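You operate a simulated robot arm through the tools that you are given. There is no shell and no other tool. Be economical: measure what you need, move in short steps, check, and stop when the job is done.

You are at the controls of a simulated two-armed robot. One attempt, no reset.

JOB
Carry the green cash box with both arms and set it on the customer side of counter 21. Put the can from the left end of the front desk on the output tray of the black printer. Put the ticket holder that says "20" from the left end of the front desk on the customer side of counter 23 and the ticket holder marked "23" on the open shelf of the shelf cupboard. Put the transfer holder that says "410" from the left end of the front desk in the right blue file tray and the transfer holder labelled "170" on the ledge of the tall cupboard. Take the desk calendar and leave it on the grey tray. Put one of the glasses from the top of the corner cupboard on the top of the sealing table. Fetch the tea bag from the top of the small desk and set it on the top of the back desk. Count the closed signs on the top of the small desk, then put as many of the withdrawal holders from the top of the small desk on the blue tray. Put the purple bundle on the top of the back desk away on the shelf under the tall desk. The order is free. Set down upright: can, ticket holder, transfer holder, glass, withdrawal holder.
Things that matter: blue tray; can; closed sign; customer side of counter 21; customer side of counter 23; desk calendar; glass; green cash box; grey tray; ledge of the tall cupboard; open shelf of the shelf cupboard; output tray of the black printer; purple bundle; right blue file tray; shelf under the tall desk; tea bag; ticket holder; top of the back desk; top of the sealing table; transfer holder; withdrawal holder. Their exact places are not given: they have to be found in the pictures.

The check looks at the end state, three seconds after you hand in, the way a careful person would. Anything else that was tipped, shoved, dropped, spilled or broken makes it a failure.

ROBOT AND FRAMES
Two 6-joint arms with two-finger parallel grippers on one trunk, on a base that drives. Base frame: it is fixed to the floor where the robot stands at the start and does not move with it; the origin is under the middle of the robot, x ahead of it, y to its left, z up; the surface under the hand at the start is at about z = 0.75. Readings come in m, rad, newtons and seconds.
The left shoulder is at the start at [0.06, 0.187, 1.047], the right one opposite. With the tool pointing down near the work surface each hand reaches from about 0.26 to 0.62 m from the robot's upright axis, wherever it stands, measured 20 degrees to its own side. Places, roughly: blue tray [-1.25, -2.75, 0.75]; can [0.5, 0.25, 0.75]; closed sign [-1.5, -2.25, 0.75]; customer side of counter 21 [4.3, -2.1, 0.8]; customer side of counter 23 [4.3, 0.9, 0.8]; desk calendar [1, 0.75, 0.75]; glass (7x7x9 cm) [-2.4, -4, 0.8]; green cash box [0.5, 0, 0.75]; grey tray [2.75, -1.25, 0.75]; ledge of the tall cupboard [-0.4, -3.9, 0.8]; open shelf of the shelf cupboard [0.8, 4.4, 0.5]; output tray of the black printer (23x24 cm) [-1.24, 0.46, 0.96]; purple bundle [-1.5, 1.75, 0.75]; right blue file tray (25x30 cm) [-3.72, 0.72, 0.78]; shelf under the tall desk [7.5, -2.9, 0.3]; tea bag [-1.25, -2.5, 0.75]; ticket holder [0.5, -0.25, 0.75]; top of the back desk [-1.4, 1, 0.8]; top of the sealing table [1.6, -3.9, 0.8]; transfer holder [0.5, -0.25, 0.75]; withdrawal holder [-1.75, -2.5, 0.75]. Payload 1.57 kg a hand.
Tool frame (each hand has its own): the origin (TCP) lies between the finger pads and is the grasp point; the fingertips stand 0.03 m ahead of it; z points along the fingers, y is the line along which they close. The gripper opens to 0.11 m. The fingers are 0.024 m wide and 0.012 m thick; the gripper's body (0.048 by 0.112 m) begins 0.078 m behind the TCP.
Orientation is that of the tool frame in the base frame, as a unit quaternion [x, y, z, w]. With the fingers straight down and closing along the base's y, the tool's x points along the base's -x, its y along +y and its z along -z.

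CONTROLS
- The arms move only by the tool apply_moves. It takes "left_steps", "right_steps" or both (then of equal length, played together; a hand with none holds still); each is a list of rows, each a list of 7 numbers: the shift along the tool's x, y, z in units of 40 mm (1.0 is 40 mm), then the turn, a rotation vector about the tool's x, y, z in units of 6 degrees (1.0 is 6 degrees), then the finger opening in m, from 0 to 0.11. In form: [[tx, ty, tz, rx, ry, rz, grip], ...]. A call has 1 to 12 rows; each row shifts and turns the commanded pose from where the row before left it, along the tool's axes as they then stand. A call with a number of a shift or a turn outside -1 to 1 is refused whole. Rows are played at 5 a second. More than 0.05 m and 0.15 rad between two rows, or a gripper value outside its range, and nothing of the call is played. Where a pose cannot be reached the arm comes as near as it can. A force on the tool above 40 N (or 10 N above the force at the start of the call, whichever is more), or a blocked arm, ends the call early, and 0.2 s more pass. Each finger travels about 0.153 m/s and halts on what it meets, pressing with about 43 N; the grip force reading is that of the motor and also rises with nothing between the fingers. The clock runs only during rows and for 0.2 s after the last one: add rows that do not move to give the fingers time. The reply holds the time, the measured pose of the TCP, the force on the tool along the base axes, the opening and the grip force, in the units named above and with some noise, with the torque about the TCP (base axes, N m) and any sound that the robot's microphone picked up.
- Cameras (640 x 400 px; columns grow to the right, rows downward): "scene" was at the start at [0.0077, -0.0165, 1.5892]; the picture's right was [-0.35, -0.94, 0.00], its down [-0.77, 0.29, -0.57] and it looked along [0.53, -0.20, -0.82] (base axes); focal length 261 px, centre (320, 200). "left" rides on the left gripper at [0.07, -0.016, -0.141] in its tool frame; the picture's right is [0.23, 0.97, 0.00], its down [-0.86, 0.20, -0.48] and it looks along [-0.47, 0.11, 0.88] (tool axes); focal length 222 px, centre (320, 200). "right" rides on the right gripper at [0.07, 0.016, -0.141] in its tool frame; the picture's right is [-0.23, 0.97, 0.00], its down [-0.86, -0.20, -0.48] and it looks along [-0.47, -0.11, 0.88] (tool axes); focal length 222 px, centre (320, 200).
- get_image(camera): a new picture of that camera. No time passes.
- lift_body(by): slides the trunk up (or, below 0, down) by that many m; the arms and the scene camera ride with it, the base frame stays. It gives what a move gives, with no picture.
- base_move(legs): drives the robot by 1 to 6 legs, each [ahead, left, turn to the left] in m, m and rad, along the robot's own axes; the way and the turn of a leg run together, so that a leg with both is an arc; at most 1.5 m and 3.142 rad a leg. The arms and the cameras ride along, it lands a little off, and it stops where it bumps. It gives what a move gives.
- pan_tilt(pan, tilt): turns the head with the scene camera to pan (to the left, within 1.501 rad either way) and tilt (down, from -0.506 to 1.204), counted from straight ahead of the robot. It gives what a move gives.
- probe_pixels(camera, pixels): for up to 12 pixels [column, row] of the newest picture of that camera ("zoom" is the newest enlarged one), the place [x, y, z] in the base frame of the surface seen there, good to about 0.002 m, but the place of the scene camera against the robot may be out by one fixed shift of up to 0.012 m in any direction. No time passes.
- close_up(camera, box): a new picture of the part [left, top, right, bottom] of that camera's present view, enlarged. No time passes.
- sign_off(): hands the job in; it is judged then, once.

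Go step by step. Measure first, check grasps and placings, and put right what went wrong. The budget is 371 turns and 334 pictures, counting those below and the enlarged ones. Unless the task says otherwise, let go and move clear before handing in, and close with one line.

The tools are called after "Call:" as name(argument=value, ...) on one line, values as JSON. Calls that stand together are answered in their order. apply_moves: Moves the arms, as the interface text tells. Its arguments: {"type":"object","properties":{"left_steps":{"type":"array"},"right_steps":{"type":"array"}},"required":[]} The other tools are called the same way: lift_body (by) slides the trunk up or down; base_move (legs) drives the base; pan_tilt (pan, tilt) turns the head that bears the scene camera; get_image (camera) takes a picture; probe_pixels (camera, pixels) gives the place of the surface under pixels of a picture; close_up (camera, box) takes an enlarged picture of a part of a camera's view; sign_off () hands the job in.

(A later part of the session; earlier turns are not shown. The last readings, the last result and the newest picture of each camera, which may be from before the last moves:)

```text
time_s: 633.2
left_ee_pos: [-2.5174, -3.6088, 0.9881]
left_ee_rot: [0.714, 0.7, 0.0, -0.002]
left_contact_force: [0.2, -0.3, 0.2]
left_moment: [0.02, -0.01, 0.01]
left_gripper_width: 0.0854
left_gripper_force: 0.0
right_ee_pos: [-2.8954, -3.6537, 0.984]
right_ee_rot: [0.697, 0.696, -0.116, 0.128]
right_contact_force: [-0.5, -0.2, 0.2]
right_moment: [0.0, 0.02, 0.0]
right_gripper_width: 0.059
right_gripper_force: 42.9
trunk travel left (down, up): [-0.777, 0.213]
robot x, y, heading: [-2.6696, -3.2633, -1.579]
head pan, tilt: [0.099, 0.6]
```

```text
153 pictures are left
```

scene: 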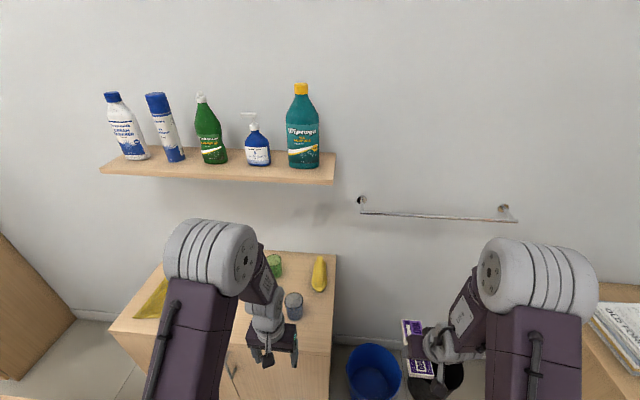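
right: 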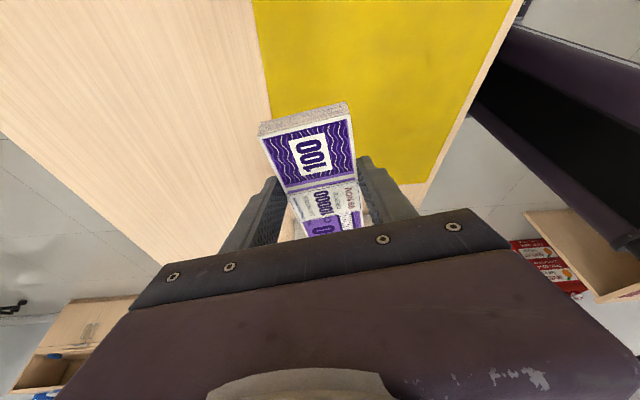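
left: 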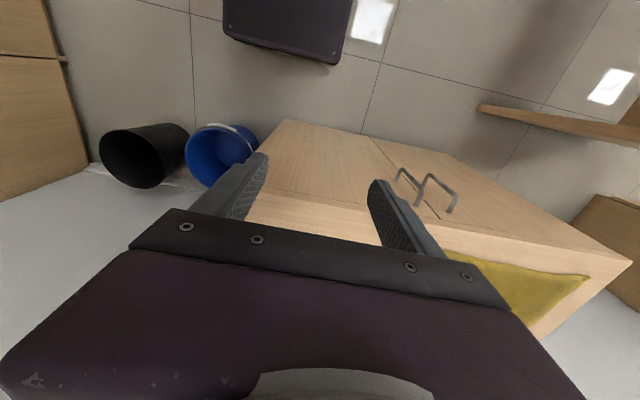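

Call:
close_up(camera="scene", box=[250, 240, 350, 330])

Call:
probe_pixels(camera="zoom", pixels=[[235, 345], [330, 345], [285, 340], [280, 390], [230, 350], [450, 270], [380, 380], [255, 320], [300, 320]])

Call:
probe_pixels(camera="scene", pixels=[[230, 180], [320, 180], [360, 212], [500, 217], [240, 240], [330, 345]])

```text
4.44 times, centred on (300, 285) of scene
```

zoom: 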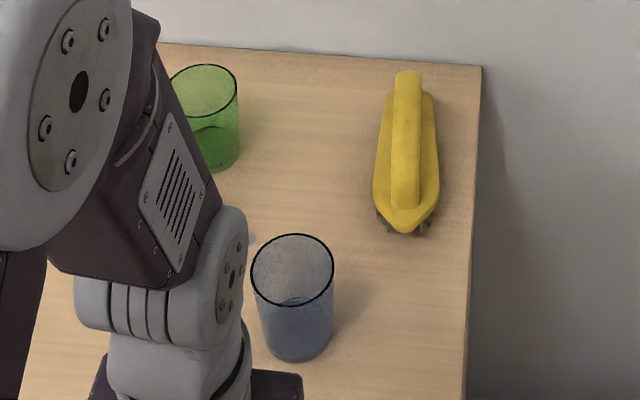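

```text
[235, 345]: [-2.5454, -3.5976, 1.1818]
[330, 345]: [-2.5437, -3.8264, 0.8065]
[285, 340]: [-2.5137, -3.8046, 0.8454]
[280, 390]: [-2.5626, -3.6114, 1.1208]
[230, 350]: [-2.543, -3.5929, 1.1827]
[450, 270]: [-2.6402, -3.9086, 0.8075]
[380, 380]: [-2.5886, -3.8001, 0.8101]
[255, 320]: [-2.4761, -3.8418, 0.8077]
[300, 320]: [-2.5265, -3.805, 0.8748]
```

```text
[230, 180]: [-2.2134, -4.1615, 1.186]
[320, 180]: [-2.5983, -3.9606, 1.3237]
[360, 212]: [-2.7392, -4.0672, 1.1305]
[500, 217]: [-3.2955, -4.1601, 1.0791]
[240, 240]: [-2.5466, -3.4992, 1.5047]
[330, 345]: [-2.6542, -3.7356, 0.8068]
```

Call:
base_move(legs=[[0.185, 0, 0]])

Call:
get_image(camera="left")

```text
time_s: 634.7
left_ee_pos: [-2.5169, -3.7899, 0.9867]
left_ee_rot: [0.714, 0.7, 0.0, -0.002]
left_contact_force: [0.5, -0.1, -0.2]
left_moment: [0.01, 0.0, -0.01]
left_gripper_width: 0.085
left_gripper_force: 0.1
right_ee_pos: [-2.8939, -3.8341, 0.9857]
right_ee_rot: [0.697, 0.696, -0.116, 0.128]
right_contact_force: [0.1, 0.5, -1.4]
right_moment: [-0.01, 0.01, -0.02]
right_gripper_width: 0.0593
right_gripper_force: 43.5
trunk travel left (down, up): [-0.777, 0.213]
robot x, y, heading: [-2.6732, -3.4462, -1.568]
head pan, tilt: [0.099, 0.6]
```

```text
151 pictures are left
```

left: 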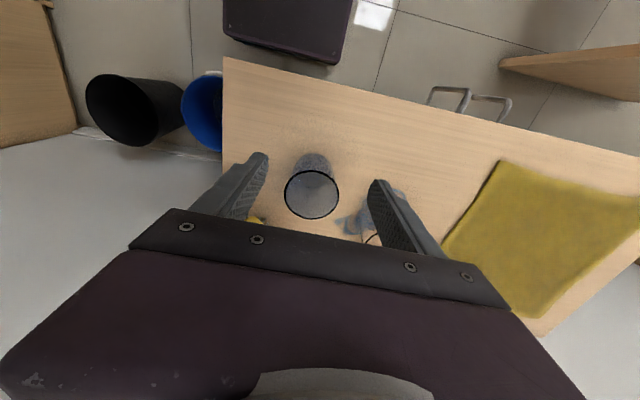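

Call:
close_up(camera="left", box=[260, 130, 400, 240])

Call:
probe_pixels(camera="zoom", pixels=[[118, 295], [355, 300], [240, 190], [240, 140], [170, 150], [300, 150], [260, 290], [430, 380], [400, 400]])

```text
3.64 times, centred on (330, 185) of left
```

zoom: 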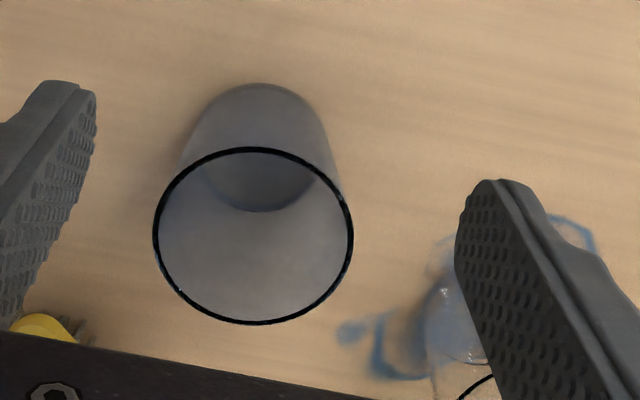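

```text
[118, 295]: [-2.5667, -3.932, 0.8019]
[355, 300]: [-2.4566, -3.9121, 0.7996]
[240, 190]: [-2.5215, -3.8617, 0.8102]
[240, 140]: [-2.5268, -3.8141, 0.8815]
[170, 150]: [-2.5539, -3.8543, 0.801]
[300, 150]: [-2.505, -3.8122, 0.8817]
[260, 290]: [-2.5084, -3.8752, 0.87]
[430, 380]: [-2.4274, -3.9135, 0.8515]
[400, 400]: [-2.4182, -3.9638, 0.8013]
```

Call:
apply_moves(left_steps=[[-0.69, -0.03, 0, 0, 0, 0, 0.092], [-0.69, 0, 0, 0, 0, 0, 0.092], [0, 0, 0.8, 0, 0, 0, 0.092], [0, 0, 0.8, 0, 0, 0, 0.092], [0, 0, 0.8, 0, 0, 0, 0.092], [0, 0, 0, 0, 0, 0, 0.092]])

Call:
get_image(camera="left")

```text
time_s: 636.1
left_ee_pos: [-2.5188, -3.8439, 0.8873]
left_ee_rot: [0.714, 0.7, 0.001, -0.002]
left_contact_force: [-2.1, 0.2, 0.4]
left_moment: [0.0, 0.0, 0.0]
left_gripper_width: 0.0921
left_gripper_force: 0.1
right_ee_pos: [-2.8959, -3.836, 0.9848]
right_ee_rot: [0.697, 0.696, -0.115, 0.127]
right_contact_force: [1.0, 0.6, -0.6]
right_moment: [0.03, 0.0, 0.0]
right_gripper_width: 0.059
right_gripper_force: 43.2
trunk travel left (down, up): [-0.777, 0.213]
robot x, y, heading: [-2.6707, -3.442, -1.572]
head pan, tilt: [0.099, 0.6]
```

```text
149 pictures are left
```

left: 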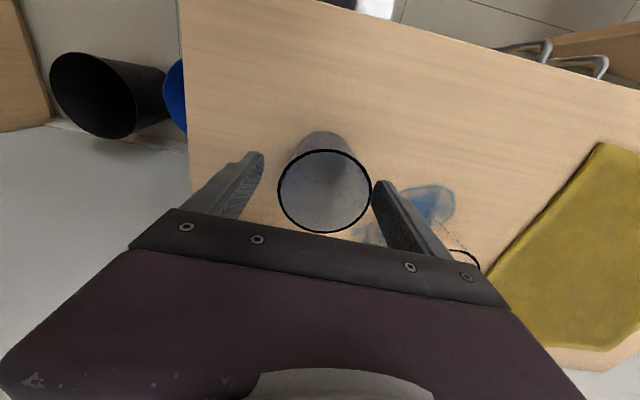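

Call:
apply_moves(left_steps=[[0, 0.11, 0, 0, 0, 0, 0.096], [0, 0, 0.5, 0, 0, 0, 0.096], [0, 0, 0.55, 0, 0, 0, 0.096], [0, 0, 0, 0, 0, 0, 0.096]])

Call:
get_image(camera="left")

```text
time_s: 637.1
left_ee_pos: [-2.5158, -3.8434, 0.8482]
left_ee_rot: [0.714, 0.7, 0.001, -0.002]
left_contact_force: [-0.3, -0.3, -0.7]
left_moment: [0.01, 0.0, 0.0]
left_gripper_width: 0.0961
left_gripper_force: 0.0
right_ee_pos: [-2.8951, -3.8357, 0.9839]
right_ee_rot: [0.697, 0.696, -0.116, 0.128]
right_contact_force: [0.4, -0.1, -0.9]
right_moment: [0.05, 0.02, -0.02]
right_gripper_width: 0.0591
right_gripper_force: 42.9
trunk travel left (down, up): [-0.777, 0.213]
robot x, y, heading: [-2.6707, -3.4422, -1.569]
head pan, tilt: [0.099, 0.6]
```

```text
148 pictures are left
```

left: 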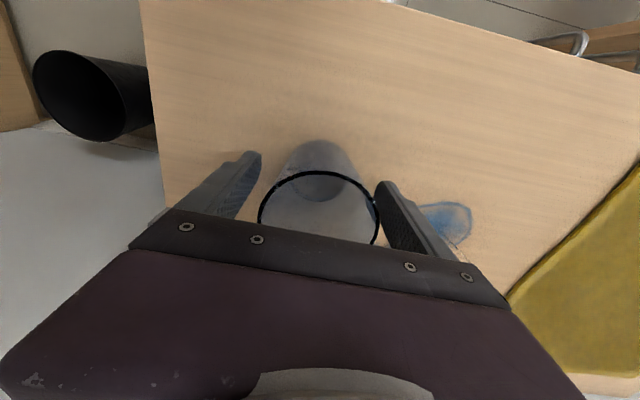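

Call:
apply_moves(left_steps=[[0, 0, 0, 0, 0, 0, 0.075], [0, 0, 0, 0, 0, 0, 0.066], [0, 0, 0, 0, 0, 0, 0.06], [0, 0, 0, 0, 0, 0, 0.06], [0, 0, 0, 0, 0, 0, 0.06]])

```text
time_s: 638.3
left_ee_pos: [-2.5147, -3.8434, 0.8481]
left_ee_rot: [0.714, 0.7, 0.0, -0.002]
left_contact_force: [-0.6, 0.0, -0.1]
left_moment: [-0.01, -0.01, -0.01]
left_gripper_width: 0.065
left_gripper_force: 43.1
right_ee_pos: [-2.8948, -3.8373, 0.9842]
right_ee_rot: [0.696, 0.697, -0.116, 0.128]
right_contact_force: [0.1, 0.7, -0.2]
right_moment: [0.03, 0.03, 0.0]
right_gripper_width: 0.0591
right_gripper_force: 43.0
trunk travel left (down, up): [-0.777, 0.213]
robot x, y, heading: [-2.6696, -3.4436, -1.574]
head pan, tilt: [0.099, 0.6]
```

Gripped (0.065). Lift and back out.

Call:
apply_moves(left_steps=[[0, 0, -0.4, 0, 0, 0, 0.05], [0, 0, -0.8, 0, 0, 0, 0.05], [0, 0, -0.8, 0, 0, 0, 0.05], [0, 0, -0.8, 0, 0, 0, 0.05], [0, 0, -0.8, 0, 0, 0, 0.05], [0.5, 0, 0, 0, 0, 0, 0.05]])

Call:
get_image(camera="left")

Call:
base_move(legs=[[-0.9, 0, 0]])

Call:
get_image(camera="scene")

```text
time_s: 639.7
left_ee_pos: [-2.5173, -3.8252, 0.9909]
left_ee_rot: [0.714, 0.7, 0.0, -0.002]
left_contact_force: [-0.3, 0.2, -1.6]
left_moment: [-0.01, -0.01, 0.04]
left_gripper_width: 0.0651
left_gripper_force: 43.3
right_ee_pos: [-2.8967, -3.8363, 0.9844]
right_ee_rot: [0.697, 0.696, -0.116, 0.127]
right_contact_force: [0.5, 0.0, -1.0]
right_moment: [0.01, 0.01, -0.02]
right_gripper_width: 0.0589
right_gripper_force: 43.2
trunk travel left (down, up): [-0.777, 0.213]
robot x, y, heading: [-2.6704, -3.4419, -1.572]
head pan, tilt: [0.099, 0.6]
```

```text
147 pictures are left
```

left: 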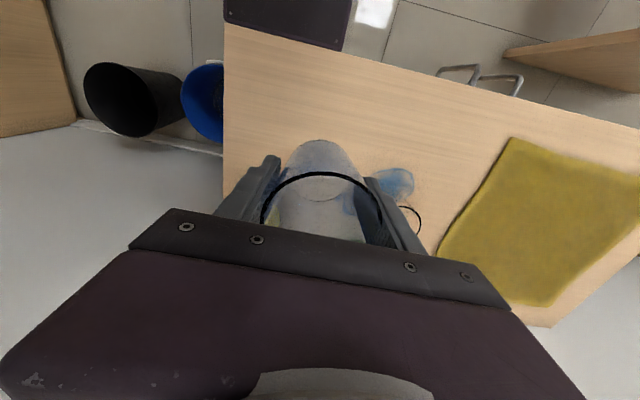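

```text
time_s: 644.4
left_ee_pos: [-2.5156, -2.9371, 0.9922]
left_ee_rot: [0.71, 0.704, 0.002, -0.002]
left_contact_force: [-0.7, 1.0, -2.4]
left_moment: [0.0, -0.01, -0.03]
left_gripper_width: 0.0651
left_gripper_force: 43.4
right_ee_pos: [-2.8944, -2.9524, 0.9851]
right_ee_rot: [0.694, 0.699, -0.115, 0.128]
right_contact_force: [-0.4, -0.5, -0.2]
right_moment: [0.02, 0.0, 0.01]
right_gripper_width: 0.059
right_gripper_force: 43.2
trunk travel left (down, up): [-0.777, 0.213]
robot x, y, heading: [-2.6793, -2.5539, -1.563]
head pan, tilt: [0.099, 0.6]
```

```text
146 pictures are left
```

scene: 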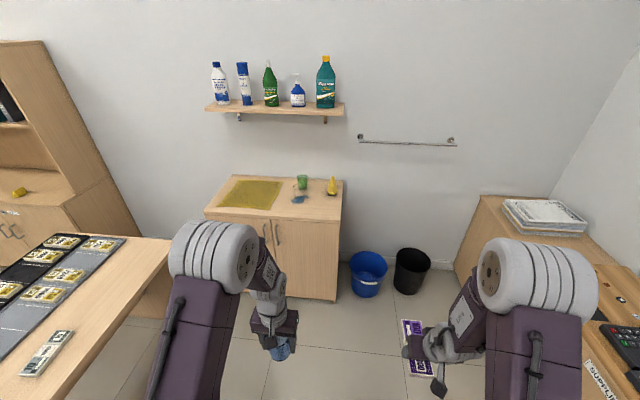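

Call:
base_move(legs=[[-1.22, 0, 0], [0, 1.4, 0], [0, 1.4, 0], [0, 1.3, 0]])

Call:
pan_tilt(pan=0, tilt=0.5)

Call:
get_image(camera="scene")

```text
time_s: 670.1
left_ee_pos: [1.5937, -1.546, 0.9901]
left_ee_rot: [0.7, 0.714, 0.001, -0.001]
left_contact_force: [-0.4, -0.3, -2.2]
left_moment: [0.0, 0.01, -0.01]
left_gripper_width: 0.0648
left_gripper_force: 42.6
right_ee_pos: [1.2169, -1.5725, 0.9855]
right_ee_rot: [0.683, 0.71, -0.114, 0.129]
right_contact_force: [0.9, -0.1, -1.0]
right_moment: [0.0, 0.01, 0.02]
right_gripper_width: 0.059
right_gripper_force: 42.7
trunk travel left (down, up): [-0.777, 0.213]
robot x, y, heading: [1.427, -1.1723, -1.533]
head pan, tilt: [0.099, 0.6]
```

```text
time_s: 670.8
left_ee_pos: [1.5948, -1.5462, 0.9917]
left_ee_rot: [0.699, 0.715, 0.001, -0.002]
left_contact_force: [0.2, 0.2, -1.9]
left_moment: [-0.04, 0.0, -0.04]
left_gripper_width: 0.0649
left_gripper_force: 42.9
right_ee_pos: [1.217, -1.5732, 0.9836]
right_ee_rot: [0.684, 0.709, -0.113, 0.129]
right_contact_force: [0.5, 0.7, -1.2]
right_moment: [0.03, -0.04, 0.0]
right_gripper_width: 0.0592
right_gripper_force: 42.8
trunk travel left (down, up): [-0.777, 0.213]
robot x, y, heading: [1.4251, -1.1721, -1.531]
head pan, tilt: [0.0, 0.499]
```

```text
145 pictures are left
```

scene: 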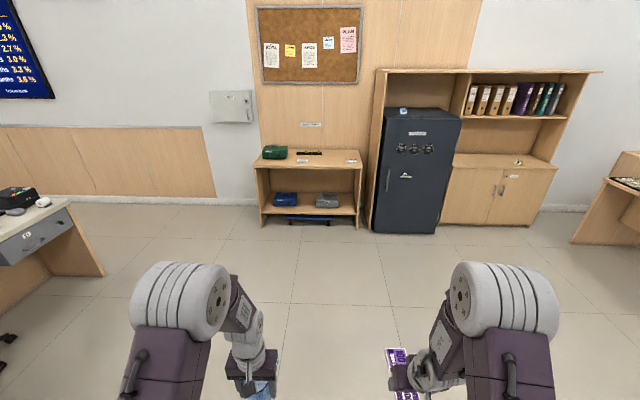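

Call:
close_up(camera="scene", box=[240, 130, 380, 230])

Call:
probe_pixels(camera="zoom", pixels=[[100, 165], [550, 165], [330, 150], [330, 115], [250, 150], [420, 150], [160, 95], [290, 140], [520, 135], [325, 90]])

```text
4.00 times, centred on (310, 180) of scene
```

zoom: 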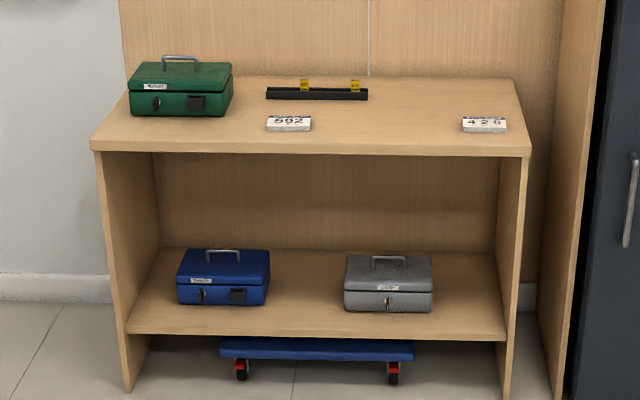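

```text
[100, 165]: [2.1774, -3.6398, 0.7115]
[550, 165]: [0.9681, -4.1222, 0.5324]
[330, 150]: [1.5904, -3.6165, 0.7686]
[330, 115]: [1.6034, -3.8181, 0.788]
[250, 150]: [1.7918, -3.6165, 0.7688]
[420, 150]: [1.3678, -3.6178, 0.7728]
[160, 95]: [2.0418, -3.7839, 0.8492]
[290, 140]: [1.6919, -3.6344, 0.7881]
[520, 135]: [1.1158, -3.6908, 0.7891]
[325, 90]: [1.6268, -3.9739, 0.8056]
```

Call:
base_move(legs=[[0, 0, -0.04], [1.1, -0.06, 0], [0.95, -0.05, 0]])

Call:
pan_tilt(pan=0.1, tilt=0.8)

Call:
get_image(camera="scene")

```text
time_s: 681.4
left_ee_pos: [1.4084, -3.6016, 0.9905]
left_ee_rot: [0.73, 0.683, 0.0, -0.003]
left_contact_force: [-0.5, 0.6, -2.4]
left_moment: [0.01, 0.01, -0.01]
left_gripper_width: 0.0654
left_gripper_force: 42.9
right_ee_pos: [1.0308, -3.5961, 0.9836]
right_ee_rot: [0.714, 0.679, -0.118, 0.124]
right_contact_force: [0.1, -0.6, -0.5]
right_moment: [0.07, 0.0, 0.0]
right_gripper_width: 0.059
right_gripper_force: 43.4
trunk travel left (down, up): [-0.777, 0.213]
robot x, y, heading: [1.2697, -3.213, -1.617]
head pan, tilt: [0.0, 0.499]
```

```text
time_s: 682.1
left_ee_pos: [1.4081, -3.6025, 0.9914]
left_ee_rot: [0.73, 0.684, 0.001, -0.002]
left_contact_force: [0.4, 0.4, -3.1]
left_moment: [-0.02, 0.01, -0.02]
left_gripper_width: 0.065
left_gripper_force: 43.0
right_ee_pos: [1.029, -3.5967, 0.9843]
right_ee_rot: [0.714, 0.679, -0.118, 0.125]
right_contact_force: [-0.3, -0.5, -1.3]
right_moment: [0.05, 0.01, -0.01]
right_gripper_width: 0.0593
right_gripper_force: 42.1
trunk travel left (down, up): [-0.777, 0.213]
robot x, y, heading: [1.2718, -3.2136, -1.62]
head pan, tilt: [0.099, 0.799]
```

```text
143 pictures are left
```

scene: 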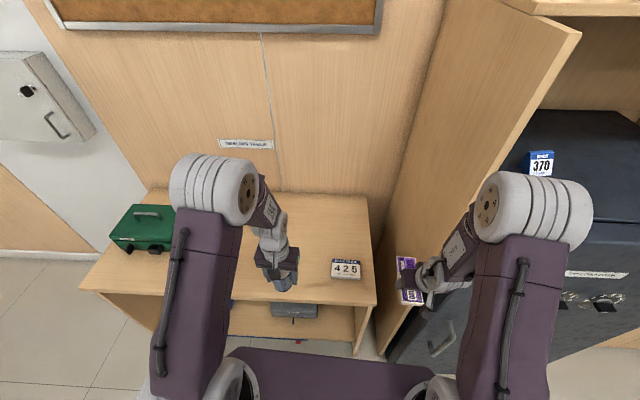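

Call:
base_move(legs=[[0, 0.12, 0.048]])

Call:
get_image(camera="scene")

Call:
probe_pixels(camera="scene", pixels=[[390, 330], [560, 50], [400, 250], [345, 270], [300, 260], [300, 220], [230, 300], [320, 300]])

```text
time_s: 683.4
left_ee_pos: [1.5463, -3.5985, 0.9905]
left_ee_rot: [0.714, 0.7, 0.001, -0.002]
left_contact_force: [-0.4, 0.2, -1.9]
left_moment: [0.02, 0.01, -0.02]
left_gripper_width: 0.065
left_gripper_force: 43.1
right_ee_pos: [1.1674, -3.6108, 0.9836]
right_ee_rot: [0.696, 0.698, -0.115, 0.127]
right_contact_force: [0.6, -0.3, -1.2]
right_moment: [0.03, 0.0, 0.01]
right_gripper_width: 0.0591
right_gripper_force: 43.4
trunk travel left (down, up): [-0.777, 0.213]
robot x, y, heading: [1.3917, -3.219, -1.564]
head pan, tilt: [0.099, 0.799]
```

```text
142 pictures are left
```

scene: 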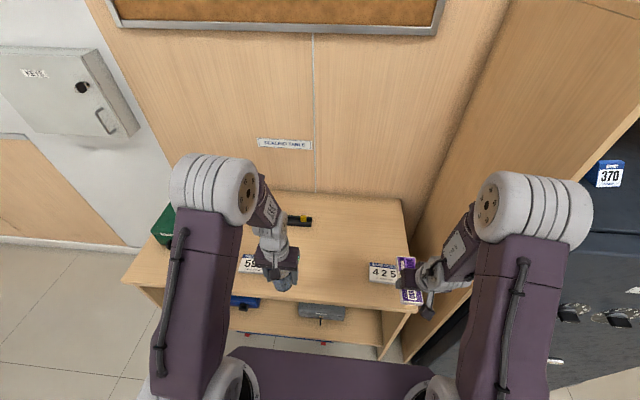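

```text
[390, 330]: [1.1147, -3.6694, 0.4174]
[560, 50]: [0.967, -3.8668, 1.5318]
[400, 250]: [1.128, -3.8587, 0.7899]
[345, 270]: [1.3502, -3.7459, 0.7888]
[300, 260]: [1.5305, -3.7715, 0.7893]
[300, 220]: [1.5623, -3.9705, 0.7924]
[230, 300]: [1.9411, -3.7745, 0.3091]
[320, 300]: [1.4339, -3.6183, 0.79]
```

Call:
apply_moves(left_steps=[[0, -0.77, 0, 0, 0, 0, 0.05], [0, -0.77, 0, 0, 0, 0, 0.05], [0, -0.77, 0, 0, 0, 0, 0.05]])

Call:
base_move(legs=[[0.165, 0, 0]])

Call:
get_image(camera="left")

```text
time_s: 684.2
left_ee_pos: [1.456, -3.5963, 0.9921]
left_ee_rot: [0.714, 0.7, 0.001, -0.001]
left_contact_force: [0.1, -0.1, -1.7]
left_moment: [-0.02, 0.0, -0.03]
left_gripper_width: 0.0652
left_gripper_force: 42.7
right_ee_pos: [1.1675, -3.6104, 0.9847]
right_ee_rot: [0.696, 0.697, -0.115, 0.128]
right_contact_force: [0.4, 0.5, -0.1]
right_moment: [0.03, 0.0, -0.01]
right_gripper_width: 0.059
right_gripper_force: 43.3
trunk travel left (down, up): [-0.777, 0.213]
robot x, y, heading: [1.3863, -3.2166, -1.569]
head pan, tilt: [0.099, 0.799]
```

```text
time_s: 685.6
left_ee_pos: [1.4541, -3.7596, 0.9933]
left_ee_rot: [0.714, 0.7, 0.0, -0.001]
left_contact_force: [0.1, 0.1, -1.1]
left_moment: [-0.06, 0.02, -0.02]
left_gripper_width: 0.0651
left_gripper_force: 42.7
right_ee_pos: [1.1666, -3.7724, 0.986]
right_ee_rot: [0.697, 0.696, -0.116, 0.127]
right_contact_force: [0.2, 0.5, -0.9]
right_moment: [0.01, 0.0, -0.03]
right_gripper_width: 0.0591
right_gripper_force: 43.4
trunk travel left (down, up): [-0.777, 0.213]
robot x, y, heading: [1.3898, -3.3806, -1.575]
head pan, tilt: [0.099, 0.799]
```

```text
141 pictures are left
```

left: 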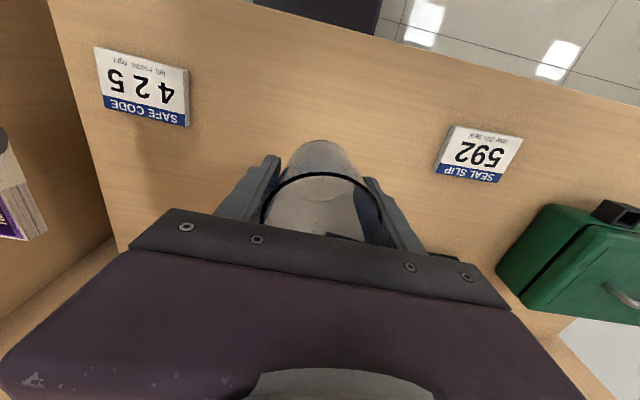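

Call:
apply_moves(left_steps=[[0, 0, 0.9, 0, 0, 0, 0.05], [0, 0, 0.9, 0, 0, 0, 0.05], [0, 0, 0.9, 0, 0, 0, 0.05], [0, 0, 0.9, 0, 0, 0, 0.05], [0, 0, 0.2, 0, 0, 0, 0.05], [0, 0, 0, 0, 0, 0, 0.05]])

Call:
apply_moves(left_steps=[[0, 0, 0.12, 0, 0, 0, 0.05], [0, 0, 0.1, 0, 0, 0, 0.05], [0, 0, 0, 0, 0, 0, 0.05]])

```text
time_s: 687.0
left_ee_pos: [1.452, -3.76, 0.8406]
left_ee_rot: [0.715, 0.699, 0.001, -0.001]
left_contact_force: [0.1, -0.3, -1.0]
left_moment: [0.0, -0.01, 0.02]
left_gripper_width: 0.0651
left_gripper_force: 43.6
right_ee_pos: [1.1651, -3.7737, 0.9842]
right_ee_rot: [0.697, 0.696, -0.114, 0.128]
right_contact_force: [-0.7, -0.1, -1.1]
right_moment: [0.01, 0.02, -0.04]
right_gripper_width: 0.0588
right_gripper_force: 42.4
trunk travel left (down, up): [-0.777, 0.213]
robot x, y, heading: [1.3914, -3.3797, -1.574]
head pan, tilt: [0.099, 0.799]
```

```text
time_s: 687.8
left_ee_pos: [1.4533, -3.7612, 0.8318]
left_ee_rot: [0.715, 0.699, 0.0, -0.002]
left_contact_force: [-0.3, -0.2, -2.1]
left_moment: [-0.01, -0.01, -0.01]
left_gripper_width: 0.065
left_gripper_force: 43.0
right_ee_pos: [1.1669, -3.7734, 0.9859]
right_ee_rot: [0.697, 0.696, -0.115, 0.126]
right_contact_force: [-0.8, 0.6, -1.6]
right_moment: [0.06, 0.01, 0.0]
right_gripper_width: 0.0588
right_gripper_force: 43.2
trunk travel left (down, up): [-0.777, 0.213]
robot x, y, heading: [1.3903, -3.3813, -1.574]
head pan, tilt: [0.099, 0.799]
```

Call:
apply_moves(left_steps=[[0, 0, 0.06, 0, 0, 0, 0.05], [0, 0, 0, 0, 0, 0, 0.05]])

Call:
apply_moves(left_steps=[[0, 0, 0.05, 0, 0, 0, 0.05], [0, 0, 0, 0, 0, 0, 0.05]])

```text
time_s: 688.4
left_ee_pos: [1.4531, -3.7597, 0.8281]
left_ee_rot: [0.715, 0.699, 0.001, -0.001]
left_contact_force: [0.8, 0.2, -2.2]
left_moment: [0.0, 0.01, -0.01]
left_gripper_width: 0.065
left_gripper_force: 43.1
right_ee_pos: [1.1666, -3.7733, 0.9839]
right_ee_rot: [0.698, 0.696, -0.116, 0.127]
right_contact_force: [0.4, 0.3, -0.6]
right_moment: [0.04, 0.04, 0.04]
right_gripper_width: 0.059
right_gripper_force: 42.6
trunk travel left (down, up): [-0.777, 0.213]
robot x, y, heading: [1.3933, -3.3784, -1.575]
head pan, tilt: [0.099, 0.799]
```

```text
time_s: 689.0
left_ee_pos: [1.4556, -3.7595, 0.8281]
left_ee_rot: [0.715, 0.7, 0.0, -0.002]
left_contact_force: [-0.8, -0.1, 13.5]
left_moment: [0.09, -0.35, 0.01]
left_gripper_width: 0.0651
left_gripper_force: 42.8
right_ee_pos: [1.1657, -3.7737, 0.9839]
right_ee_rot: [0.698, 0.696, -0.116, 0.127]
right_contact_force: [0.0, 0.7, -2.1]
right_moment: [0.02, 0.02, 0.01]
right_gripper_width: 0.0592
right_gripper_force: 42.9
trunk travel left (down, up): [-0.777, 0.213]
robot x, y, heading: [1.3912, -3.3823, -1.572]
head pan, tilt: [0.099, 0.799]
```

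Contact. Release and rise, then back away.

Call:
apply_moves(left_steps=[[0, 0, 0, 0, 0, 0, 0.08], [0, 0, 0, 0, 0, 0, 0.095], [0, 0, 0, 0, 0, 0, 0.095], [0, 0, -0.5, 0, 0, 0, 0.095], [0, 0, -0.9, 0, 0, 0, 0.095], [0, 0, -0.9, 0, 0, 0, 0.095], [0, 0, -0.9, 0, 0, 0, 0.095], [0, 0, -0.9, 0, 0, 0, 0.095]])

Call:
get_image(camera="left")

Call:
base_move(legs=[[-0.4, 0, 0]])

Call:
get_image(camera="scene")

```text
time_s: 690.8
left_ee_pos: [1.4523, -3.7568, 0.9902]
left_ee_rot: [0.714, 0.7, 0.002, -0.002]
left_contact_force: [-0.2, 0.3, 0.6]
left_moment: [0.01, 0.0, -0.02]
left_gripper_width: 0.0949
left_gripper_force: 0.2
right_ee_pos: [1.1667, -3.7738, 0.9848]
right_ee_rot: [0.698, 0.695, -0.117, 0.127]
right_contact_force: [0.0, 0.2, -1.4]
right_moment: [0.02, 0.04, 0.03]
right_gripper_width: 0.0585
right_gripper_force: 43.2
trunk travel left (down, up): [-0.777, 0.213]
robot x, y, heading: [1.3887, -3.3817, -1.571]
head pan, tilt: [0.099, 0.799]
```

```text
140 pictures are left
```

left: 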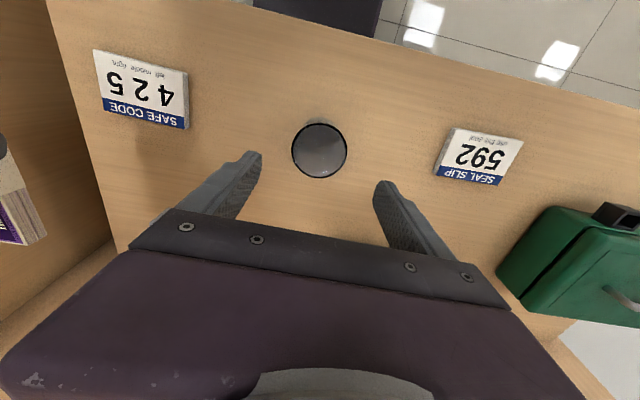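

```text
time_s: 693.4
left_ee_pos: [1.4565, -3.3499, 0.9886]
left_ee_rot: [0.71, 0.704, 0.0, -0.003]
left_contact_force: [0.9, 0.8, 0.2]
left_moment: [0.06, -0.01, -0.05]
left_gripper_width: 0.095
left_gripper_force: 0.1
right_ee_pos: [1.1709, -3.37, 0.9839]
right_ee_rot: [0.693, 0.701, -0.115, 0.127]
right_contact_force: [0.6, -0.3, -1.6]
right_moment: [0.03, 0.01, -0.01]
right_gripper_width: 0.059
right_gripper_force: 43.0
trunk travel left (down, up): [-0.777, 0.213]
robot x, y, heading: [1.3914, -2.9771, -1.558]
head pan, tilt: [0.099, 0.799]
```

```text
139 pictures are left
```

scene: 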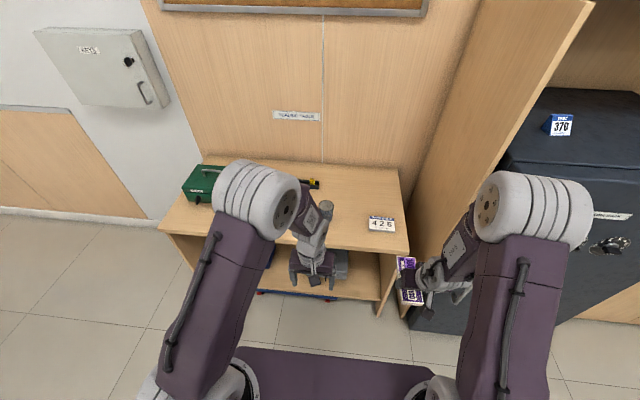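

Call:
base_move(legs=[[-0.3, 0, 0], [0, 0, 1.56], [1.2, -0.77, 0]])

Call:
pan_tilt(pan=0, tilt=0.5)

Call:
get_image(camera="scene")

```text
time_s: 705.9
left_ee_pos: [2.9503, -3.3657, 0.9893]
left_ee_rot: [0.0, 1.0, -0.001, -0.001]
left_contact_force: [-0.4, -0.2, -0.7]
left_moment: [0.04, 0.0, -0.04]
left_gripper_width: 0.0948
left_gripper_force: 0.0
right_ee_pos: [2.9734, -3.6514, 0.9848]
right_ee_rot: [-0.008, 0.985, 0.01, 0.172]
right_contact_force: [0.6, 0.8, -1.3]
right_moment: [0.02, 0.04, -0.03]
right_gripper_width: 0.0589
right_gripper_force: 43.1
trunk travel left (down, up): [-0.777, 0.213]
robot x, y, heading: [2.5769, -3.438, 0.015]
head pan, tilt: [0.099, 0.799]
```

```text
time_s: 706.7
left_ee_pos: [2.9505, -3.365, 0.9899]
left_ee_rot: [0.0, 1.0, -0.001, -0.003]
left_contact_force: [1.1, -0.3, 0.3]
left_moment: [0.01, 0.01, 0.01]
left_gripper_width: 0.0952
left_gripper_force: 0.0
right_ee_pos: [2.9726, -3.6509, 0.9846]
right_ee_rot: [-0.008, 0.985, 0.01, 0.171]
right_contact_force: [0.6, -0.6, -0.8]
right_moment: [0.0, 0.03, 0.02]
right_gripper_width: 0.0588
right_gripper_force: 42.7
trunk travel left (down, up): [-0.777, 0.213]
robot x, y, heading: [2.5741, -3.4394, 0.016]
head pan, tilt: [0.0, 0.499]
```

```text
138 pictures are left
```

scene: 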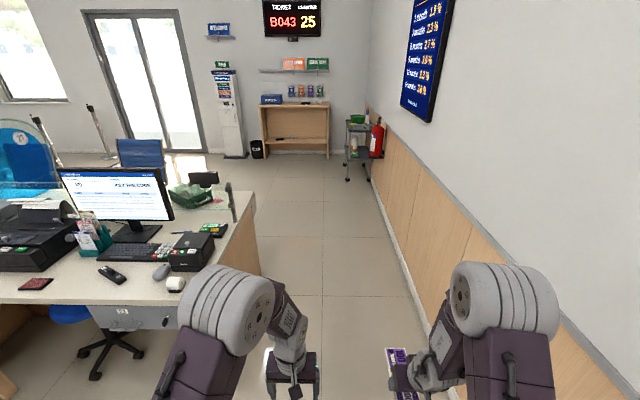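

Call:
base_move(legs=[[0, 0, -0.015], [1.4, -0.03, 0], [1.3, 0, 0], [0.95, 0.5, 0]])

Call:
pan_tilt(pan=-0.1, tilt=0.6)

Call:
get_image(camera="scene")

```text
time_s: 725.3
left_ee_pos: [6.6227, -2.9414, 0.9897]
left_ee_rot: [0.009, 1.0, -0.001, -0.002]
left_contact_force: [0.2, 0.2, -0.3]
left_moment: [0.02, 0.04, 0.0]
left_gripper_width: 0.0952
left_gripper_force: 0.1
right_ee_pos: [6.6407, -3.2292, 0.9839]
right_ee_rot: [-0.001, 0.985, 0.009, 0.173]
right_contact_force: [-0.1, -0.4, -0.8]
right_moment: [0.02, 0.05, 0.0]
right_gripper_width: 0.0592
right_gripper_force: 43.4
trunk travel left (down, up): [-0.777, 0.213]
robot x, y, heading: [6.2472, -3.0071, 0.0]
head pan, tilt: [0.0, 0.499]
```

```text
time_s: 726.0
left_ee_pos: [6.6235, -2.9421, 0.9893]
left_ee_rot: [0.008, 1.0, -0.001, -0.002]
left_contact_force: [-0.2, -0.3, -0.1]
left_moment: [-0.01, 0.02, -0.01]
left_gripper_width: 0.0949
left_gripper_force: 0.1
right_ee_pos: [6.639, -3.2288, 0.985]
right_ee_rot: [-0.001, 0.985, 0.008, 0.171]
right_contact_force: [1.2, -0.8, -0.4]
right_moment: [0.0, 0.0, 0.0]
right_gripper_width: 0.059
right_gripper_force: 43.3
trunk travel left (down, up): [-0.777, 0.213]
robot x, y, heading: [6.2457, -3.0044, 0.002]
head pan, tilt: [-0.099, 0.6]
```

```text
137 pictures are left
```

scene: 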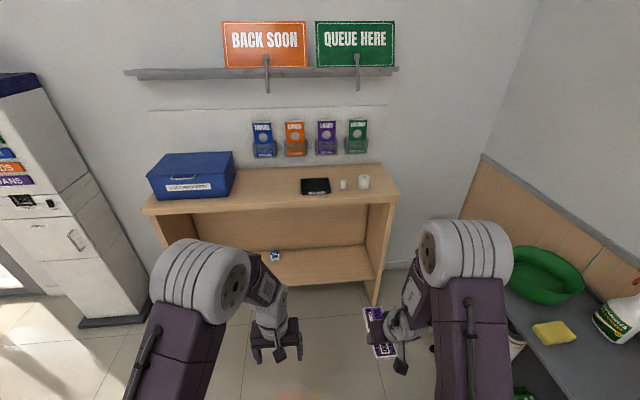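

Call:
probe_pixels(camera="scene", pixels=[[270, 212], [390, 200], [330, 280], [330, 260], [372, 278], [340, 245], [375, 230], [510, 290], [275, 255], [330, 210], [530, 330], [350, 282]])

Call:
close_up(camera="scene", box=[240, 180, 420, 320])

```text
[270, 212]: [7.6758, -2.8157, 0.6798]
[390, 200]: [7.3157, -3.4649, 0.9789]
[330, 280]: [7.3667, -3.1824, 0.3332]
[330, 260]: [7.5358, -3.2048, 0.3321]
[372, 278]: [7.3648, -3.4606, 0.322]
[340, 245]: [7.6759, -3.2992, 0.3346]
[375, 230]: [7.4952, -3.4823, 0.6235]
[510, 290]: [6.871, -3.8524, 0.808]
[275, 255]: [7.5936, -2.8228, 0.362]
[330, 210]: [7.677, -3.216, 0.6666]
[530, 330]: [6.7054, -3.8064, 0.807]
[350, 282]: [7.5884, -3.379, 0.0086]
```

```text
2.86 times, centred on (330, 250) of scene
```

zoom: 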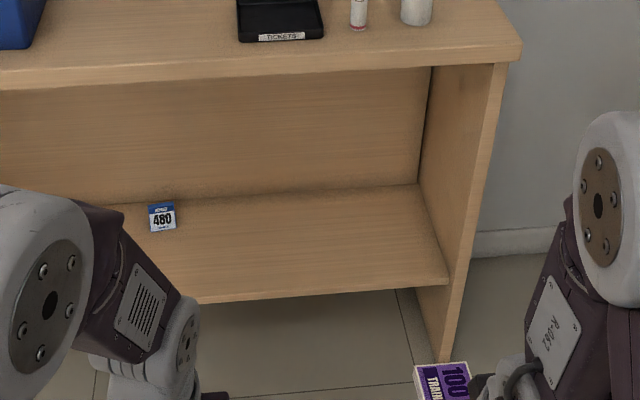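

Call:
apply_moves(right_steps=[[-0.26, 0, -0.71, 0, 0, 0, 0], [-0.26, 0, -0.71, 0, 0, 0, 0], [-0.26, 0, -0.71, 0, 0, 0, 0], [-0.26, 0, -0.71, 0, 0, 0, 0], [0, 0, 0, 0, 0, 0, 0], [0, 0, 0, 0, 0, 0, 0]], left_steps=[[0.5, 0.8, -0.5, 0, 0, 0, 0.05], [0.5, 0.8, -0.5, 0, 0, 0, 0.05], [0.5, 0.8, -0.5, 0, 0, 0, 0.05], [0.5, 0.8, -0.5, 0, 0, 0, 0.05], [0.5, 0.8, -0.5, 0, 0, 0, 0.05], [0, 0.8, -0.5, 0, 0, 0, 0.05]])

Call:
lift_body(by=-0.4)

Call:
get_image(camera="scene")

```text
time_s: 727.4
left_ee_pos: [6.5272, -2.7464, 1.1085]
left_ee_rot: [0.009, 1.0, -0.001, -0.003]
left_contact_force: [0.0, -0.3, 0.3]
left_moment: [0.02, 0.03, -0.01]
left_gripper_width: 0.0501
left_gripper_force: 0.1
right_ee_pos: [6.6429, -3.2245, 1.0857]
right_ee_rot: [0.0, 0.985, 0.008, 0.17]
right_contact_force: [0.6, 0.1, -1.1]
right_moment: [0.0, 0.02, -0.01]
right_gripper_width: 0.0589
right_gripper_force: 42.9
right hand out of reach, approached as far as the arm can: row 2, 3
trunk travel left (down, up): [-0.777, 0.213]
robot x, y, heading: [6.2472, -3.006, -0.001]
head pan, tilt: [-0.099, 0.6]
```

```text
time_s: 731.2
left_ee_pos: [6.5266, -2.7479, 0.7101]
left_ee_rot: [0.009, 1.0, -0.001, -0.002]
left_contact_force: [0.8, -0.1, -0.1]
left_moment: [-0.02, 0.04, -0.03]
left_gripper_width: 0.05
left_gripper_force: 0.2
right_ee_pos: [6.6414, -3.2253, 0.6855]
right_ee_rot: [0.0, 0.985, 0.009, 0.172]
right_contact_force: [0.4, 0.1, -1.1]
right_moment: [-0.02, 0.0, -0.01]
right_gripper_width: 0.0591
right_gripper_force: 42.8
trunk travel left (down, up): [-0.377, 0.613]
robot x, y, heading: [6.2435, -3.0057, 0.001]
head pan, tilt: [-0.099, 0.6]
```

```text
135 pictures are left
```

scene: 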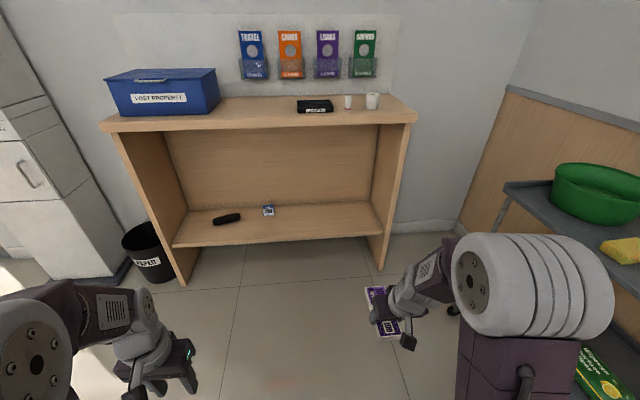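

Call:
probe_pixels(camera="scene", pixels=[[490, 245], [560, 260], [430, 260], [400, 300], [20, 300], [100, 295], [385, 310], [130, 345], [340, 120], [280, 230], [330, 235]])

```text
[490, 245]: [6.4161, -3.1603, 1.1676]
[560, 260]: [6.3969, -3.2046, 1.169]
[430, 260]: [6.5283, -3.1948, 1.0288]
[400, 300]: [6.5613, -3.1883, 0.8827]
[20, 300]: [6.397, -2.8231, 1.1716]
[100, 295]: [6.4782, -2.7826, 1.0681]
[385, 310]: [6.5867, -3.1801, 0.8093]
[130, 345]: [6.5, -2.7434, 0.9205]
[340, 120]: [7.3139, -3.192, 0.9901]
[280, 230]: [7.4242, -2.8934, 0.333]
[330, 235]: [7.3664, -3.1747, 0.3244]
```

Call:
lift_body(by=-0.28)

Call:
base_move(legs=[[0.55, 0.06, 0]])

Call:
get_image(camera="right")

Call:
get_image(camera="scene")

```text
time_s: 734.1
left_ee_pos: [6.5276, -2.747, 0.4284]
left_ee_rot: [0.007, 1.0, -0.001, -0.002]
left_contact_force: [0.8, -0.4, -0.6]
left_moment: [0.0, 0.0, 0.0]
left_gripper_width: 0.05
left_gripper_force: 0.0
right_ee_pos: [6.6406, -3.2242, 0.4055]
right_ee_rot: [0.0, 0.985, 0.009, 0.171]
right_contact_force: [-0.3, 0.4, -0.8]
right_moment: [0.01, 0.05, 0.01]
right_gripper_width: 0.0591
right_gripper_force: 43.1
trunk travel left (down, up): [-0.097, 0.893]
robot x, y, heading: [6.2484, -3.0038, 0.001]
head pan, tilt: [-0.099, 0.6]
```

```text
time_s: 737.2
left_ee_pos: [7.0715, -2.6769, 0.4287]
left_ee_rot: [0.003, 1.0, 0.0, -0.001]
left_contact_force: [0.1, 0.3, -0.1]
left_moment: [0.0, -0.03, -0.01]
left_gripper_width: 0.0499
left_gripper_force: 0.0
right_ee_pos: [7.1904, -3.1538, 0.4061]
right_ee_rot: [-0.006, 0.985, 0.009, 0.171]
right_contact_force: [0.0, 0.5, -1.5]
right_moment: [0.0, 0.05, 0.01]
right_gripper_width: 0.0593
right_gripper_force: 43.0
trunk travel left (down, up): [-0.097, 0.893]
robot x, y, heading: [6.7912, -2.9393, 0.015]
head pan, tilt: [-0.099, 0.6]
```

```text
134 pictures are left
```

right: 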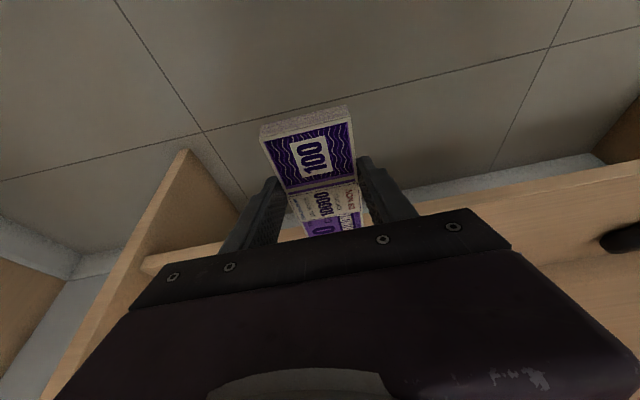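

```text
133 pictures are left
```

scene: 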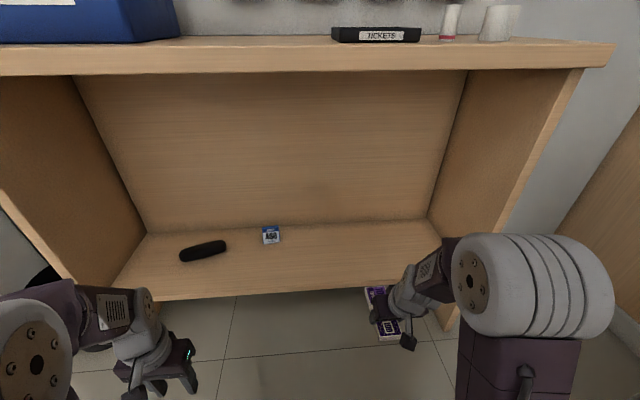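

Call:
base_move(legs=[[0.15, 0, 0]])

Call:
get_image(camera="right")

Call:
get_image(camera="scene")

```text
time_s: 738.6
left_ee_pos: [7.2133, -2.6735, 0.4291]
left_ee_rot: [0.001, 1.0, 0.0, -0.001]
left_contact_force: [0.6, -0.4, -0.5]
left_moment: [-0.02, 0.02, 0.02]
left_gripper_width: 0.05
left_gripper_force: 0.0
right_ee_pos: [7.3354, -3.1498, 0.4052]
right_ee_rot: [-0.008, 0.985, 0.01, 0.171]
right_contact_force: [0.3, -0.2, -1.5]
right_moment: [0.02, 0.04, 0.02]
right_gripper_width: 0.0589
right_gripper_force: 43.1
trunk travel left (down, up): [-0.097, 0.893]
robot x, y, heading: [6.9415, -2.9387, 0.019]
head pan, tilt: [-0.099, 0.6]
```

```text
132 pictures are left
```

right: 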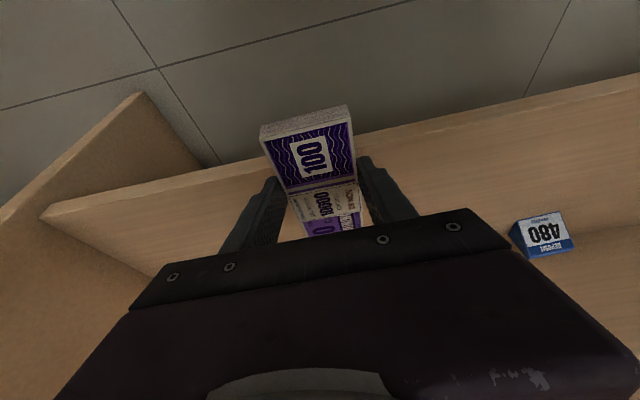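

```text
131 pictures are left
```

scene: 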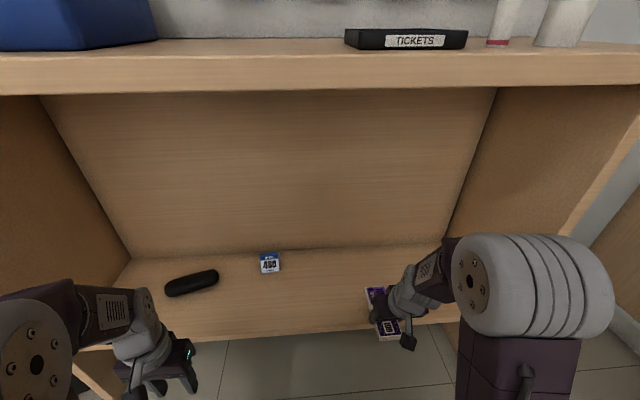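

Call:
base_move(legs=[[0.1, 0, -0.015]])

Call:
get_image(camera="right")

Call:
probe_pixels(camera="right", pixels=[[200, 170], [240, 150], [450, 120], [290, 125], [345, 115], [420, 180]])

```text
time_s: 739.7
left_ee_pos: [7.3185, -2.6782, 0.4295]
left_ee_rot: [0.01, 1.0, -0.001, -0.002]
left_contact_force: [-0.2, -0.1, -0.3]
left_moment: [-0.01, 0.0, 0.03]
left_gripper_width: 0.0504
left_gripper_force: 0.0
right_ee_pos: [7.4318, -3.1573, 0.4045]
right_ee_rot: [0.001, 0.985, 0.008, 0.171]
right_contact_force: [0.4, 0.7, -1.7]
right_moment: [0.0, 0.03, -0.01]
right_gripper_width: 0.0589
right_gripper_force: 43.0
trunk travel left (down, up): [-0.097, 0.893]
robot x, y, heading: [7.0372, -2.9382, -0.002]
head pan, tilt: [-0.099, 0.6]
```

```text
130 pictures are left
```

right: 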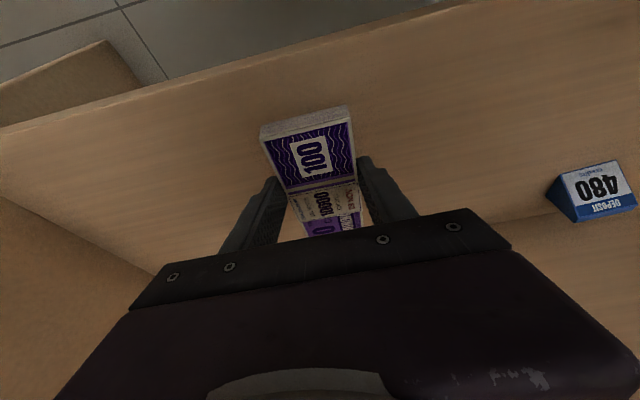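

```text
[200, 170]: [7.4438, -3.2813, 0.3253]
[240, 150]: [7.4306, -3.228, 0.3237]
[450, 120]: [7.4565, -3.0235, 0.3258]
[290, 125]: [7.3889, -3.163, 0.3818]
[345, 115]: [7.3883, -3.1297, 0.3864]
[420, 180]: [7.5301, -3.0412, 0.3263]
```

Call:
lift_body(by=-0.034)

Call:
lift_body(by=-0.005)

Call:
lift_body(by=-0.004)

```text
time_s: 740.5
left_ee_pos: [7.3181, -2.6768, 0.3957]
left_ee_rot: [0.009, 1.0, -0.001, -0.001]
left_contact_force: [0.9, -0.7, 0.2]
left_moment: [0.0, -0.04, 0.01]
left_gripper_width: 0.0502
left_gripper_force: 0.2
right_ee_pos: [7.433, -3.1565, 0.3725]
right_ee_rot: [0.0, 0.985, 0.008, 0.171]
right_contact_force: [0.3, -0.2, -0.4]
right_moment: [0.0, 0.02, 0.01]
right_gripper_width: 0.059
right_gripper_force: 43.0
trunk travel left (down, up): [-0.063, 0.927]
robot x, y, heading: [7.0382, -2.9355, 0.001]
head pan, tilt: [-0.099, 0.6]
```

```text
time_s: 741.0
left_ee_pos: [7.32, -2.6775, 0.3902]
left_ee_rot: [0.01, 1.0, -0.001, -0.002]
left_contact_force: [0.6, 0.4, 0.5]
left_moment: [-0.01, -0.02, -0.04]
left_gripper_width: 0.05
left_gripper_force: 0.0
right_ee_pos: [7.4309, -3.1566, 0.3669]
right_ee_rot: [0.0, 0.985, 0.008, 0.171]
right_contact_force: [0.3, -0.1, -1.1]
right_moment: [0.0, 0.01, -0.02]
right_gripper_width: 0.0586
right_gripper_force: 42.6
trunk travel left (down, up): [-0.058, 0.932]
robot x, y, heading: [7.0395, -2.9374, -0.003]
head pan, tilt: [-0.099, 0.6]
```

```text
time_s: 741.6
left_ee_pos: [7.3195, -2.6781, 0.3861]
left_ee_rot: [0.01, 1.0, -0.001, -0.002]
left_contact_force: [-0.7, 0.1, -0.3]
left_moment: [-0.01, 0.01, 0.01]
left_gripper_width: 0.0504
left_gripper_force: 0.0
right_ee_pos: [7.4319, -3.1559, 0.3628]
right_ee_rot: [0.001, 0.985, 0.008, 0.171]
right_contact_force: [0.0, 0.0, -1.3]
right_moment: [0.02, 0.06, -0.03]
right_gripper_width: 0.0592
right_gripper_force: 42.9
trunk travel left (down, up): [-0.054, 0.936]
robot x, y, heading: [7.0381, -2.9373, -0.0]
head pan, tilt: [-0.099, 0.6]
```

Call:
lift_body(by=-0.003)

Call:
lift_body(by=-0.003)

```text
time_s: 742.1
left_ee_pos: [7.3186, -2.6788, 0.3826]
left_ee_rot: [0.01, 1.0, 0.0, -0.001]
left_contact_force: [-0.1, 0.2, 0.1]
left_moment: [-0.01, 0.01, 0.0]
left_gripper_width: 0.0502
left_gripper_force: 0.1
right_ee_pos: [7.4317, -3.1564, 0.3606]
right_ee_rot: [0.001, 0.985, 0.007, 0.173]
right_contact_force: [-3.3, 0.4, 11.0]
right_moment: [-0.35, -1.14, 0.02]
right_gripper_width: 0.0592
right_gripper_force: 42.5
trunk travel left (down, up): [-0.051, 0.939]
robot x, y, heading: [7.0356, -2.9354, 0.003]
head pan, tilt: [-0.099, 0.6]
```

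```text
time_s: 742.6
left_ee_pos: [7.3182, -2.6775, 0.3818]
left_ee_rot: [0.01, 1.0, -0.002, -0.001]
left_contact_force: [-0.2, -0.4, -0.9]
left_moment: [0.01, -0.02, 0.02]
left_gripper_width: 0.0503
left_gripper_force: 0.1
right_ee_pos: [7.4332, -3.1562, 0.3585]
right_ee_rot: [0.001, 0.985, 0.007, 0.174]
right_contact_force: [-2.8, -0.9, 34.1]
right_moment: [-0.22, 0.14, 0.17]
right_gripper_width: 0.0593
right_gripper_force: 42.9
trunk travel left (down, up): [-0.048, 0.942]
robot x, y, heading: [7.0397, -2.9364, -0.003]
head pan, tilt: [-0.099, 0.6]
```

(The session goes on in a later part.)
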